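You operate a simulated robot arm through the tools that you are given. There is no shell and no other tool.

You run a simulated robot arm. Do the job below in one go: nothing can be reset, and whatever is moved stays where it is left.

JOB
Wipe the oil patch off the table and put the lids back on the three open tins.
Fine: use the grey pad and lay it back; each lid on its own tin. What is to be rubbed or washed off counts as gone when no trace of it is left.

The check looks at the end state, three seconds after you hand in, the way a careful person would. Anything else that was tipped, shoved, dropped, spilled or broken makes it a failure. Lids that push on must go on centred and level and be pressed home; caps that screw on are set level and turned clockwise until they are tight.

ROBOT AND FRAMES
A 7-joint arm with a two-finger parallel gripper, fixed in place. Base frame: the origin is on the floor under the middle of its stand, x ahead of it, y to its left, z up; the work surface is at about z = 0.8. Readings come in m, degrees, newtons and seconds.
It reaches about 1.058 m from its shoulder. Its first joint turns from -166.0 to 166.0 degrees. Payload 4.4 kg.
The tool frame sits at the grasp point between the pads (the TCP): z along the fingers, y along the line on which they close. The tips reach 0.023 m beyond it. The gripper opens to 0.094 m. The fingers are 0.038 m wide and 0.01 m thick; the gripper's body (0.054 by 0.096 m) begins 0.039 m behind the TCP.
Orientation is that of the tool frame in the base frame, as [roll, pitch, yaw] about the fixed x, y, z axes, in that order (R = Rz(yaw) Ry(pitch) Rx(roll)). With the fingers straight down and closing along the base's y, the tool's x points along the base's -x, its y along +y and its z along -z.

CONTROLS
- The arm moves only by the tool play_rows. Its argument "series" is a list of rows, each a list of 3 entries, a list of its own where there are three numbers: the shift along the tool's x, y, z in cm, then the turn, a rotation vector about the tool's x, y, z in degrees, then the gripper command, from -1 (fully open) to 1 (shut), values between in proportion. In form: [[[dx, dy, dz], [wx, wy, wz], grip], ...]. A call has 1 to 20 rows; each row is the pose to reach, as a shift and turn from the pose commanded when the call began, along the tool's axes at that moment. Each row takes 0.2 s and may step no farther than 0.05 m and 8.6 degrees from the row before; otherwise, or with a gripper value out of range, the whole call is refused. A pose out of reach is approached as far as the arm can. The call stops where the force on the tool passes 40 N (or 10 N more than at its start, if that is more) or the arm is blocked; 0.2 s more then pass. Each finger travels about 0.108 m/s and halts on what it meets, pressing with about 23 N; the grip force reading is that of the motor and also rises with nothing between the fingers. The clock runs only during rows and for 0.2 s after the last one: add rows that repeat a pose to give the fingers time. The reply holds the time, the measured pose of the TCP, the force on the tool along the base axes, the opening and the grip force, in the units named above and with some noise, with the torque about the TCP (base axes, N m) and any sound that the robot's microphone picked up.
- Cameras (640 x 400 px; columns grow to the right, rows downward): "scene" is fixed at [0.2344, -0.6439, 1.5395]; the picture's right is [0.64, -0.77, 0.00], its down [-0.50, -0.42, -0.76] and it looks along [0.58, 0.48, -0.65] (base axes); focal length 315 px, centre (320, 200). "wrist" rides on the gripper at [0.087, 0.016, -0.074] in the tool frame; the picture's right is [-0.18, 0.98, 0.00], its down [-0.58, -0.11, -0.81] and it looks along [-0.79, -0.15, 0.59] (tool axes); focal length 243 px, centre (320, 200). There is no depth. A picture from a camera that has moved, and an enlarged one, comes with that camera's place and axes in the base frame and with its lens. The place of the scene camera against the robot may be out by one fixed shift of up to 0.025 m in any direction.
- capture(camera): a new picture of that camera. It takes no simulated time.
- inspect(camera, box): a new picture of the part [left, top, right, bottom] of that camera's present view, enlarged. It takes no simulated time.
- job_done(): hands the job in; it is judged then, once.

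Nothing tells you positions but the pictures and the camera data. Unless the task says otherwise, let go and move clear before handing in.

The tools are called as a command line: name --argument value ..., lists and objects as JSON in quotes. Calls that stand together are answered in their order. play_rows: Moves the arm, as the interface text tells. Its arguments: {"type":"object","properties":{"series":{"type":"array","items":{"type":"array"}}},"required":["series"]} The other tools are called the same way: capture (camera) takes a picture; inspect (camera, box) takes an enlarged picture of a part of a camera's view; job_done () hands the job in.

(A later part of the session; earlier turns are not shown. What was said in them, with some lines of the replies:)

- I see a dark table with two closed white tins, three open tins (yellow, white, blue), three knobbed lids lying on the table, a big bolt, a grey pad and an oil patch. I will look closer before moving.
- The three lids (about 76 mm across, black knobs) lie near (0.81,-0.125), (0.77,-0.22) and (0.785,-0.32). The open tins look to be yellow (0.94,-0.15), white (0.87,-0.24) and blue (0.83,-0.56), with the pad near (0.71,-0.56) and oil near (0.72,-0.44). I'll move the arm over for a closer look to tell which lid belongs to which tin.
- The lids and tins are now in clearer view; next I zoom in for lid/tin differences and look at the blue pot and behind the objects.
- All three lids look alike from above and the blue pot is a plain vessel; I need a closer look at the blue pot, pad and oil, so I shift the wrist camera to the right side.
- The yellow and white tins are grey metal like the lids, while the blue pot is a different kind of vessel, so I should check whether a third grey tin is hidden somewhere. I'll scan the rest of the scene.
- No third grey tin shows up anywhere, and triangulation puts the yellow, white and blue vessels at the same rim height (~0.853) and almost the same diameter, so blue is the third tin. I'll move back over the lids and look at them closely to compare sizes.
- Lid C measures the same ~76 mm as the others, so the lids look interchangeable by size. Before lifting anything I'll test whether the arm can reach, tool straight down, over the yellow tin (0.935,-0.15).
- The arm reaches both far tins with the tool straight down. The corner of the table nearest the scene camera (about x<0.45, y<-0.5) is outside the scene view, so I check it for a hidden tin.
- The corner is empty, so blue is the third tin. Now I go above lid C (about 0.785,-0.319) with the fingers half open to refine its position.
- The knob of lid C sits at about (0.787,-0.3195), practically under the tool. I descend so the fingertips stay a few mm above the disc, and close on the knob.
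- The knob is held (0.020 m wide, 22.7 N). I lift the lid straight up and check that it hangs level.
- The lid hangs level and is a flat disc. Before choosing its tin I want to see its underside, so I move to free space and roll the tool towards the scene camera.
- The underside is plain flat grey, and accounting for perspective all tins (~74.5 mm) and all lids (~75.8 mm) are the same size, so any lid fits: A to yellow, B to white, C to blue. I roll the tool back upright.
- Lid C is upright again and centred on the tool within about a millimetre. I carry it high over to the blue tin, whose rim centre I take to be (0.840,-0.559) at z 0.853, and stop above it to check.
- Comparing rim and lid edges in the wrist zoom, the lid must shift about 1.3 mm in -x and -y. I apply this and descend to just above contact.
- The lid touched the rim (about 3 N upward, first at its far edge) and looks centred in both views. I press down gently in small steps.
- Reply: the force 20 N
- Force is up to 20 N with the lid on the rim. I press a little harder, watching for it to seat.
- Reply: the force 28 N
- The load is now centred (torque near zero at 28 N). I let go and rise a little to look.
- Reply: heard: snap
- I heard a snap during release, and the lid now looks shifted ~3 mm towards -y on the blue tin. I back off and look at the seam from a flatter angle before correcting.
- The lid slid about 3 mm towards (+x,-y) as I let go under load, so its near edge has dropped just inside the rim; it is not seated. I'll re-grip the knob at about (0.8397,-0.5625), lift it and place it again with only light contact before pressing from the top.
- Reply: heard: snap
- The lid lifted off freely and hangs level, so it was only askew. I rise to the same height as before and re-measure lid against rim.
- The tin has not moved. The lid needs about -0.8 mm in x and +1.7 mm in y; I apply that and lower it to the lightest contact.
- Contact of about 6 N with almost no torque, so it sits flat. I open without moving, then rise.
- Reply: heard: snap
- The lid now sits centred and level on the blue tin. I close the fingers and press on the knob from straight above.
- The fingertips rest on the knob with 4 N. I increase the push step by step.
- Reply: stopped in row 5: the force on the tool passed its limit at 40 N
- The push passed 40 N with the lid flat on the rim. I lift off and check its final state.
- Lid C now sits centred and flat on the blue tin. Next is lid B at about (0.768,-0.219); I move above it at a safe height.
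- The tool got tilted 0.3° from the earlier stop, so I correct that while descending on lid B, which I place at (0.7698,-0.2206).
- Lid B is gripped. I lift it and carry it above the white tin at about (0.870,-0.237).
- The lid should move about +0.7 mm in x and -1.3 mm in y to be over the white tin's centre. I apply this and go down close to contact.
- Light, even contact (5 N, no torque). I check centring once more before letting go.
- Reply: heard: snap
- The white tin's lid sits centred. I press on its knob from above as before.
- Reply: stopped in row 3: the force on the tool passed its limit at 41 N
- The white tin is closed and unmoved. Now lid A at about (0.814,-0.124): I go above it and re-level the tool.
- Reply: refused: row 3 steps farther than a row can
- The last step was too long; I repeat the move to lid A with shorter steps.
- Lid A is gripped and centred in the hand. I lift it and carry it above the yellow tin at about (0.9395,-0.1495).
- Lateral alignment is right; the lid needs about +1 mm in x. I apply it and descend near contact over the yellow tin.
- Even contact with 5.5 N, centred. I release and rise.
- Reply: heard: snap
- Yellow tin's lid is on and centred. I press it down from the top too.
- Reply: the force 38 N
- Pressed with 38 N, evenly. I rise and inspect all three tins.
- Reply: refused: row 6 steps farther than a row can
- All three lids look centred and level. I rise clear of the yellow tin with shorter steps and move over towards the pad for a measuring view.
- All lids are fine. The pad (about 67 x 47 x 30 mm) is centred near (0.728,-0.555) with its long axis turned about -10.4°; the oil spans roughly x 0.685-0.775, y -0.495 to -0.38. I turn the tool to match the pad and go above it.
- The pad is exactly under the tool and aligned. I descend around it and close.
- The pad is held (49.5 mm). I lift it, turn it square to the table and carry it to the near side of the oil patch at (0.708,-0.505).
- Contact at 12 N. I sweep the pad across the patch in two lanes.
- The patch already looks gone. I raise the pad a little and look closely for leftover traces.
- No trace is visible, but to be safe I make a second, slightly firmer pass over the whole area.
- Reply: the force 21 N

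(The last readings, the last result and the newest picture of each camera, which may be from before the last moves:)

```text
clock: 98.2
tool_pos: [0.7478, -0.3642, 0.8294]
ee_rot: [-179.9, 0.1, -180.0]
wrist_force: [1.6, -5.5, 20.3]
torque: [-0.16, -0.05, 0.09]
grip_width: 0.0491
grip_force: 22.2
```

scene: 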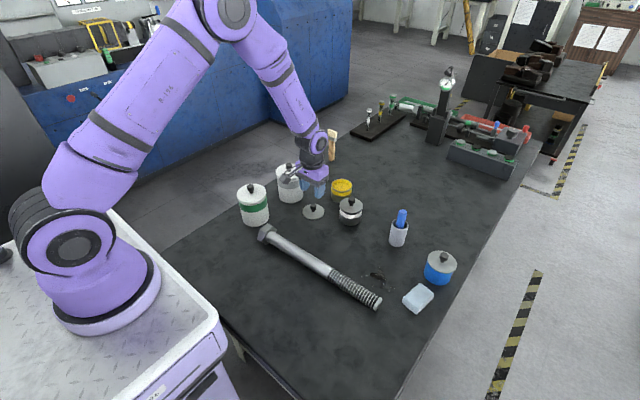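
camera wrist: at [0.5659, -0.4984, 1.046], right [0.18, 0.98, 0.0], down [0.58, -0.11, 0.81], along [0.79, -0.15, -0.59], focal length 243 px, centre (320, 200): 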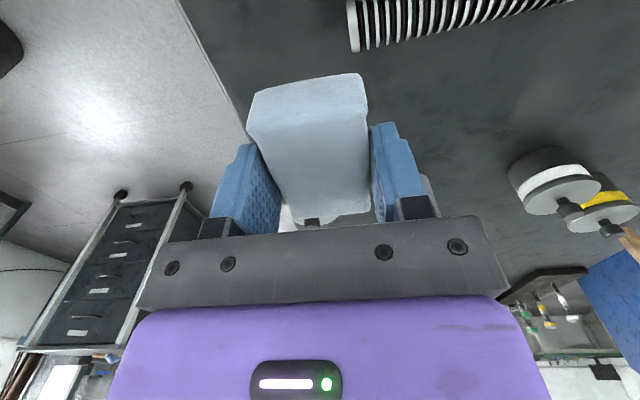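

play_rows --series '[[[0, 0, -2], [0, 0, 0], 1], [[0, 0, -6], [0, 0, 0], 1], [[0, 3, -10], [0, 0, 0], 1], [[0, 7, -12], [0, 0, 0], 1], [[0, 11, -14], [0, 0, 0], 1], [[0, 15, -16], [0, 0, 0], 1], [[0, 15, -16], [0, 0, 0], 1]]'

inspect --camera "scene" --box '[320, 230, 440, 320]'

inspect --camera "scene" --box '[355, 255, 405, 295]'

capture --camera "wrist"

```text
clock: 99.8
tool_pos: [0.7483, -0.2148, 0.9898]
ee_rot: [180.0, 0.0, -180.0]
wrist_force: [-0.1, -0.2, -0.4]
torque: [0.01, 0.02, 0.01]
grip_width: 0.0494
grip_force: 23.0
```

```text
4.44 times, centred on (380, 275) of scene
camera zoom: at [0.2344, -0.6439, 1.5395], right [0.64, -0.77, 0.0], down [-0.5, -0.42, -0.76], along [0.58, 0.48, -0.65], focal length 1402 px, centre (53, -133)
```

zoom: 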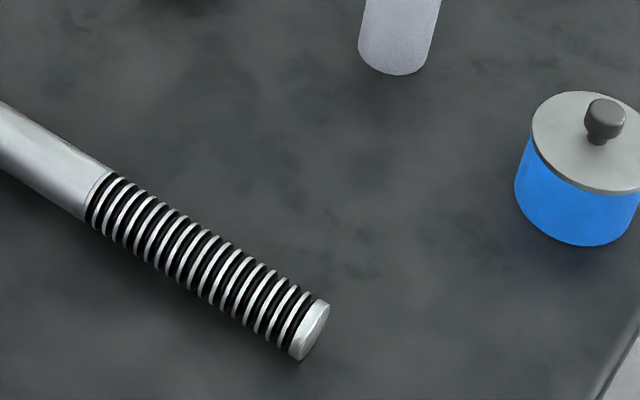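

```text
10.00 times, centred on (380, 275) of scene
camera zoom: at [0.2344, -0.6439, 1.5395], right [0.64, -0.77, 0.0], down [-0.5, -0.42, -0.76], along [0.58, 0.48, -0.65], focal length 3153 px, centre (-280, -550)
```

zoom: 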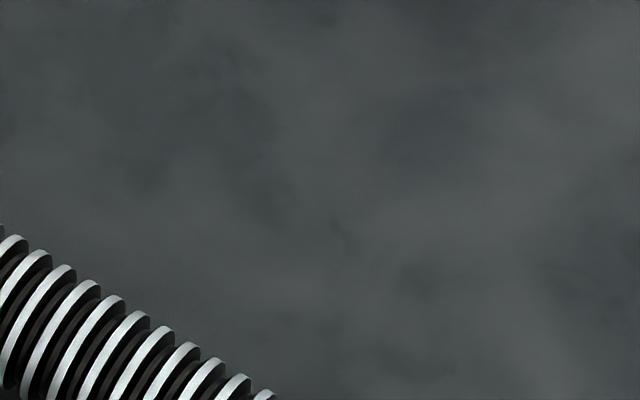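

```text
taken
camera wrist: at [0.6607, -0.199, 1.0633], right [0.18, 0.98, 0.0], down [0.58, -0.11, 0.81], along [0.79, -0.15, -0.59], focal length 243 px, centre (320, 200)
```

wrist: 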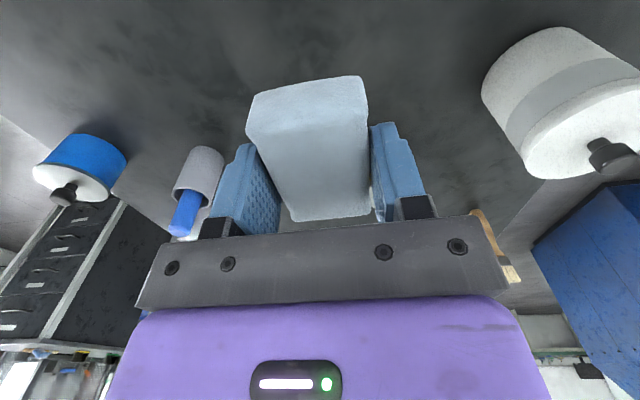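

The oil is completely gone and the bolt has not moved. I bring the pad back over its original place.

play_rows --series '[[[0.2, -4.2, 0], [0, 0, 0], 1], [[0.5, -8.5, 0], [0, 0, 0], 1], [[0.8, -12.8, 0], [0, 0, 0], 1], [[1.1, -17, 0], [0, 0, 0], 1], [[1.4, -21.3, 0], [0, 0, 0], 1], [[1.7, -25.6, 0], [0, 0, 0], 1], [[1.9, -29.8, 0], [0, 0, 3], 1], [[2.08, -34, 0], [0, 0, 7], 1], [[2.08, -34, 2], [0, 0, 10.4], 1], [[2.08, -34, 6], [0, 0, 10.4], 1], [[2.08, -34, 10], [0, 0, 10.4], 1], [[2.08, -34, 13], [0, 0, 10.4], 1], [[2.08, -34, 15], [0, 0, 10.4], 1], [[2.08, -34, 15], [0, 0, 10.4], 1]]'

capture --camera "wrist"

inspect --camera "scene" --box '[380, 250, 460, 320]'

```text
clock: 102.8
tool_pos: [0.7265, -0.5565, 0.8392]
ee_rot: [-180.0, 0.1, 169.6]
wrist_force: [0.5, 0.3, -0.2]
torque: [0.03, -0.01, 0.0]
grip_width: 0.0491
grip_force: 23.6
```

```text
taken
camera wrist: at [0.6438, -0.5244, 0.9136], right [0.36, 0.93, 0.0], down [0.55, -0.21, 0.81], along [0.75, -0.29, -0.59], focal length 243 px, centre (320, 200)
```

wrist: 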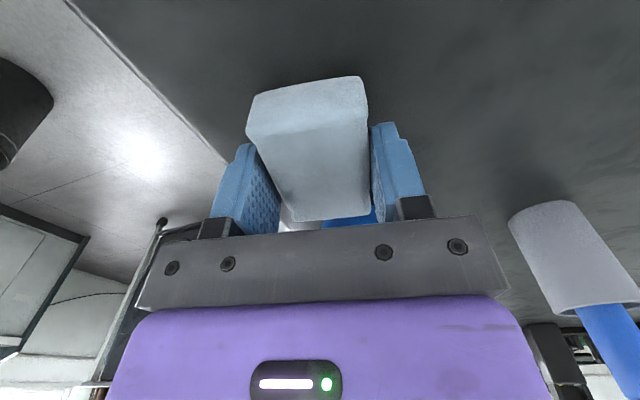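

```text
5.71 times, centred on (420, 285) of scene
camera zoom: at [0.2344, -0.6439, 1.5395], right [0.64, -0.77, 0.0], down [-0.5, -0.42, -0.76], along [0.58, 0.48, -0.65], focal length 1802 px, centre (-251, -286)
```

zoom: 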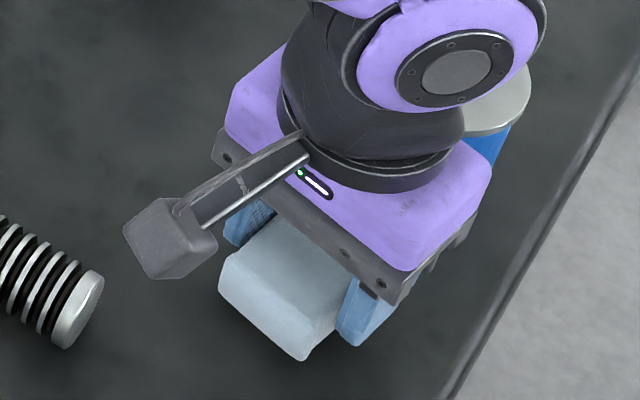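

play_rows --series '[[[-0.05, 0.1, 0.4], [0, 0, 0], 1], [[-0.05, 0.1, 0.7], [0, 0, 0], 1], [[-0.05, 0.1, 0.85], [0, 0, 0], 1], [[-0.05, 0.1, 0.85], [0, 0, 0], 1]]'

```text
clock: 103.8
tool_pos: [0.7271, -0.5566, 0.8309]
ee_rot: [180.0, 0.0, 169.6]
wrist_force: [0.4, 0.0, 0.0]
torque: [0.01, -0.02, 0.0]
grip_width: 0.0495
grip_force: 23.0
```

play_rows --series '[[[0, 0, 0.1], [0, 0, 0], 1], [[0, 0, 0.15], [0, 0, 0], 1], [[0, 0, 0.15], [0, 0, 0], 1]]'

```text
clock: 104.6
tool_pos: [0.7285, -0.5542, 0.8297]
ee_rot: [-179.9, 0.1, 169.6]
wrist_force: [-1.1, 1.5, 9.8]
torque: [0.11, 0.02, 0.01]
grip_width: 0.0493
grip_force: 23.1
```

The pad is on the table at its old spot. I open the fingers slowly and rise.

play_rows --series '[[[0, 0, -0.03], [0, 0, 0], 0.2], [[0, 0, -0.03], [0, 0, 0], -0.2], [[0, 0, -0.03], [0, 0, 0], -0.6], [[0, 0, -0.03], [0, 0, 0], -1], [[0, 0, -0.03], [0, 0, 0], -1], [[0, 0, -3], [0, 0, 0], -1], [[0, 0, -7], [0, 0, 0], -1], [[0, 0, -11], [0, 0, 0], -1], [[0, 0, -15], [0, 0, 0], -1], [[0, 0, -19], [0, 0, 0], -1], [[0, 0, -19], [0, 0, 0], -1]]'

capture --camera "wrist"

capture --camera "scene"

```text
clock: 107.0
tool_pos: [0.7282, -0.5552, 1.0182]
ee_rot: [-179.9, 0.0, 169.7]
wrist_force: [-0.8, -0.8, 0.2]
torque: [0.0, 0.0, -0.04]
grip_width: 0.0939
grip_force: 0.0
```

```text
taken
camera wrist: at [0.6448, -0.5231, 1.0934], right [0.36, 0.93, 0.0], down [0.55, -0.21, 0.81], along [0.75, -0.29, -0.59], focal length 243 px, centre (320, 200)
```

wrist: 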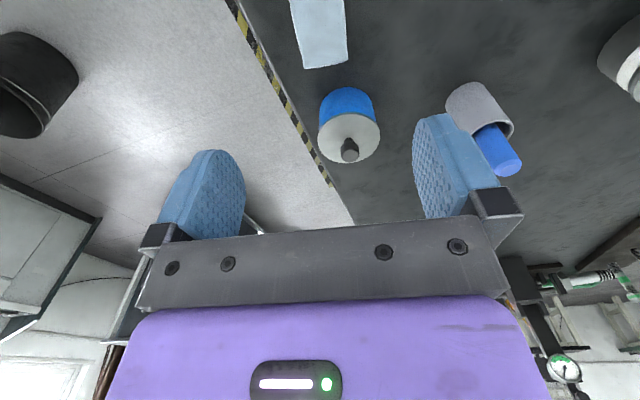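

```text
taken
```

scene: 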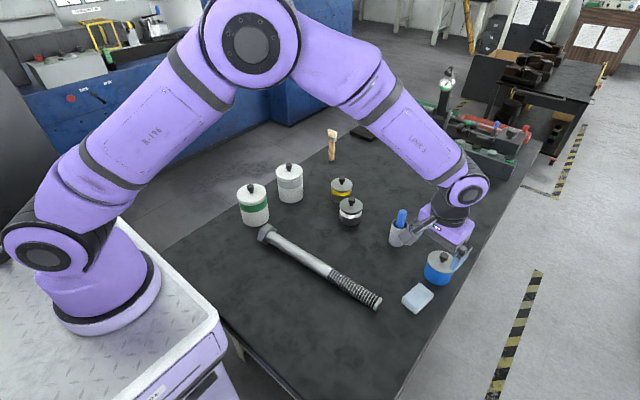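

The pad lies where it was. I retreat to the starting area, clear of everything, then check all objects.

play_rows --series '[[[0, 0, -3], [0, 0, 0], -1], [[1.7, 3.8, -5], [0, 0, -1], -1], [[3.4, 7.6, -6], [0, 0, -2], -1], [[5.1, 11.4, -7], [0, 0, -3], -1], [[6.8, 15.2, -8], [0, 0, -4], -1], [[8.5, 19, -8.5], [0, 0, -5], -1], [[10.2, 22.8, -8.5], [0, 0, -6], -1], [[11.9, 26.6, -8.5], [0, 0, -7], -1], [[13.6, 30.4, -8.5], [0, 0, -8], -1], [[15.3, 34.2, -8.5], [0, 0, -9], -1], [[17, 38, -8.5], [0, 0, -10], -1], [[18.7, 41.8, -8.5], [0, 0, -10.4], -1], [[20.4, 45.6, -8.5], [0, 0, -10.4], -1], [[22.07, 49.3, -8.5], [0, 0, -10.4], -1], [[22.07, 49.3, -8.5], [0, 0, -10.4], -1]]'

capture --camera "scene"

inspect --camera "scene" --box '[310, 160, 390, 230]'

inspect --camera "scene" --box '[320, 220, 480, 320]'

capture --camera "wrist"

```text
clock: 110.2
tool_pos: [0.5992, -0.0304, 1.1041]
ee_rot: [-179.9, -0.1, 179.8]
wrist_force: [0.5, -0.2, -0.3]
torque: [0.0, -0.02, 0.0]
grip_width: 0.0939
grip_force: 0.1
```

```text
taken
```

scene: 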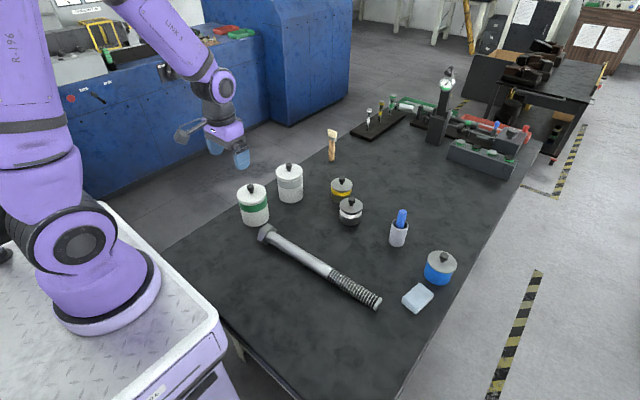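

```text
5.71 times, centred on (350, 195) of scene
camera zoom: at [0.2344, -0.6439, 1.5395], right [0.64, -0.77, 0.0], down [-0.5, -0.42, -0.76], along [0.58, 0.48, -0.65], focal length 1802 px, centre (149, 229)
```

zoom: 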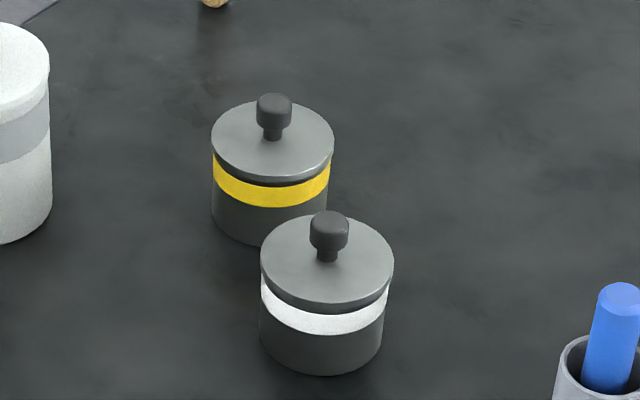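

```text
4.00 times, centred on (400, 270) of scene
camera zoom: at [0.2344, -0.6439, 1.5395], right [0.64, -0.77, 0.0], down [-0.5, -0.42, -0.76], along [0.58, 0.48, -0.65], focal length 1261 px, centre (0, -80)
```

zoom: 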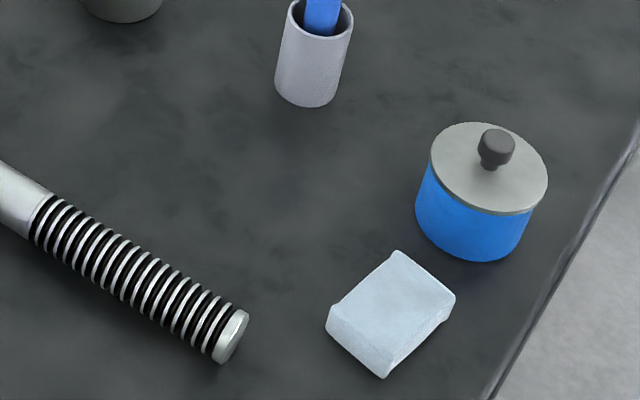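

```text
taken
camera wrist: at [0.5127, -0.0139, 1.1782], right [0.18, 0.98, 0.0], down [0.58, -0.11, 0.81], along [0.79, -0.15, -0.59], focal length 243 px, centre (320, 200)
```

wrist: 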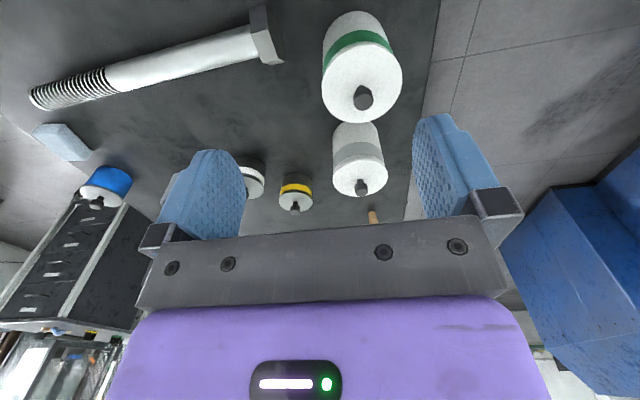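

Everything is in place from above: oil gone, pad back, lids on. To be thorough I tilt the wrist camera for a nearly side-on look at the lid seams.

play_rows --series '[[[0, -3.5, 1], [0, 0, 0], -1], [[-0.5, -7, 3], [0, -5, 0], -1], [[-1, -10.5, 6], [0, -10, 0], -1], [[-1.5, -13.5, 9], [0, -15, 0], -1], [[-2, -16, 12], [0, -20, 0], -1], [[-2, -16, 15], [0, -25, 0], -1], [[-2, -16, 15], [0, -25, 0], -1]]'

capture --camera "wrist"

inspect --camera "wrist" --box '[280, 140, 420, 220]'

```text
clock: 111.8
tool_pos: [0.6183, -0.1903, 0.9552]
ee_rot: [-179.9, 25.1, 179.9]
wrist_force: [0.0, 0.2, -1.2]
torque: [0.02, -0.02, 0.0]
grip_width: 0.0939
grip_force: 0.0
```

```text
taken
camera wrist: at [0.5081, -0.1743, 0.9852], right [0.17, 0.98, 0.08], down [0.18, -0.11, 0.98], along [0.97, -0.15, -0.2], focal length 243 px, centre (320, 200)
```

wrist: 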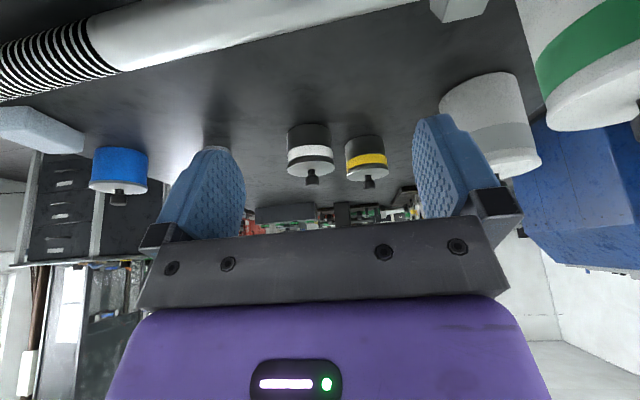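

```text
4.57 times, centred on (350, 180) of wrist
camera zoom: at [0.5081, -0.1743, 0.9852], right [0.17, 0.98, 0.08], down [0.18, -0.11, 0.98], along [0.97, -0.15, -0.2], focal length 1109 px, centre (183, 291)
```

zoom: 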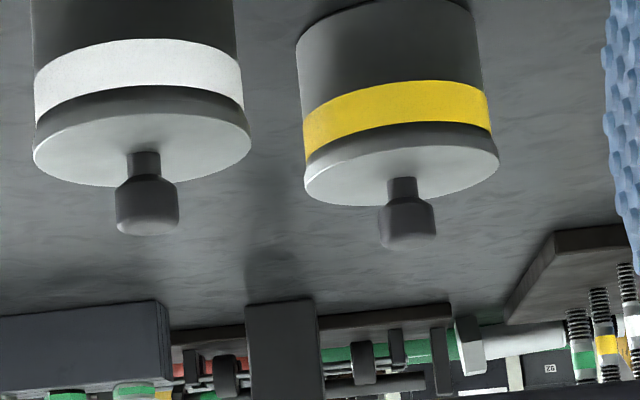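

inspect --camera "wrist" --box '[70, 130, 170, 220]'

inspect --camera "wrist" --box '[280, 110, 400, 200]'

```text
4.44 times, centred on (120, 175) of wrist
camera zoom: at [0.5081, -0.1743, 0.9852], right [0.17, 0.98, 0.08], down [0.18, -0.11, 0.98], along [0.97, -0.15, -0.2], focal length 1078 px, centre (1209, 311)
```

zoom: 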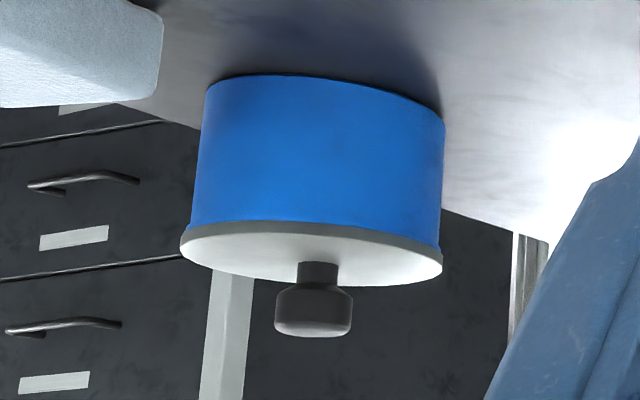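

```text
4.44 times, centred on (340, 155) of wrist
camera zoom: at [0.5081, -0.1743, 0.9852], right [0.17, 0.98, 0.08], down [0.18, -0.11, 0.98], along [0.97, -0.15, -0.2], focal length 1078 px, centre (231, 400)
```

zoom: 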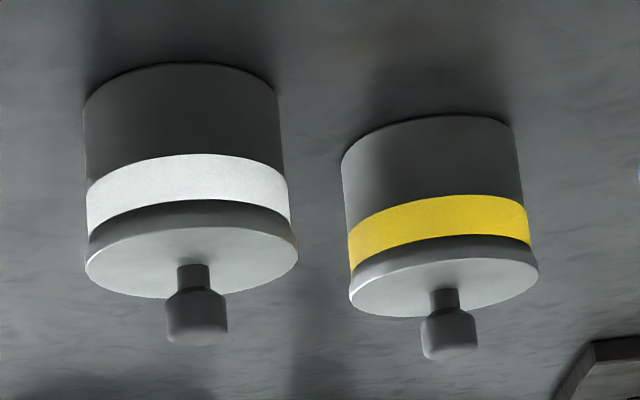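

All three lids sit flat on their rims without gaps and within about 1 mm of centre. I straighten up, rise clear and hand in.

play_rows --series '[[[1, 0, -3], [0, 5, 0], -1], [[3, 0, -6], [0, 10, 0], -1], [[5, 2, -9], [0, 15, 0], -1], [[6, 4, -12], [0, 20, 0], -1], [[6, 7, -15], [0, 25, 0], -1], [[6, 10, -17], [0, 25, 0], -1], [[6, 10, -17], [0, 25, 0], -1]]'

capture --camera "scene"

```text
clock: 113.4
tool_pos: [0.5397, -0.0901, 1.1009]
ee_rot: [179.9, -0.1, -180.0]
wrist_force: [0.6, 0.4, -0.2]
torque: [-0.01, 0.02, -0.02]
grip_width: 0.0941
grip_force: 0.0
out of reach, approached as far as the arm can: row 1, 2, 3, 4, 5, 6, 7
```

```text
taken
```

scene: 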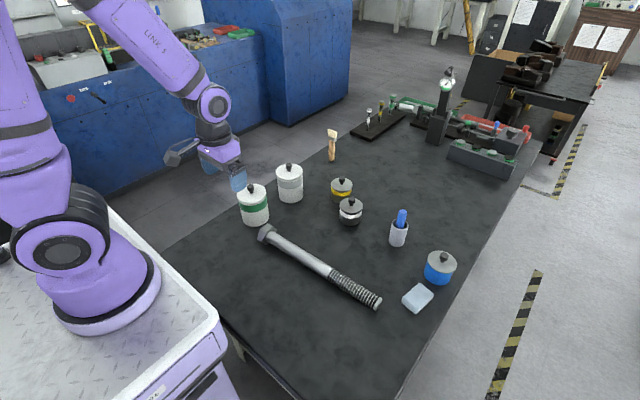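

The oil is gone, the pad is back in its place, and the yellow, white and blue tins are closed with level lids. Nothing else was disturbed and the arm is clear, so I hand the job in.

job_done

```text
The job is handed in.
```

The oil patch is wiped off, the pad is back where it lay, and all three open tins have lids on. I've handed the job in but haven't seen the verdict.

- **Oil:** I wiped the patch twice with the grey pad. Zoomed pictures afterwards show no trace. The pad is back within about 1 mm of its old place, at the same angle.
- **Lids:** The yellow, white and blue tins each have a lid, level and about 1 mm or less off centre. I pressed each one down with about 40 N. None moved further under that push, so I take them to be home.
- **Which lid goes where:** The three lids look identical, so nothing showed which belonged to which tin. I paired them by how close they lay. I took the blue pot as the third tin because it matches the other two in height and diameter and I found no other open tin.
- **One slip:** The blue tin's lid slid about 3 mm out of place when I first let go of it. I lifted it off, set it down again and pressed it.

The bolt, the large tins, the cup and everything else on the table look unmoved in the final pictures, and the arm is clear.
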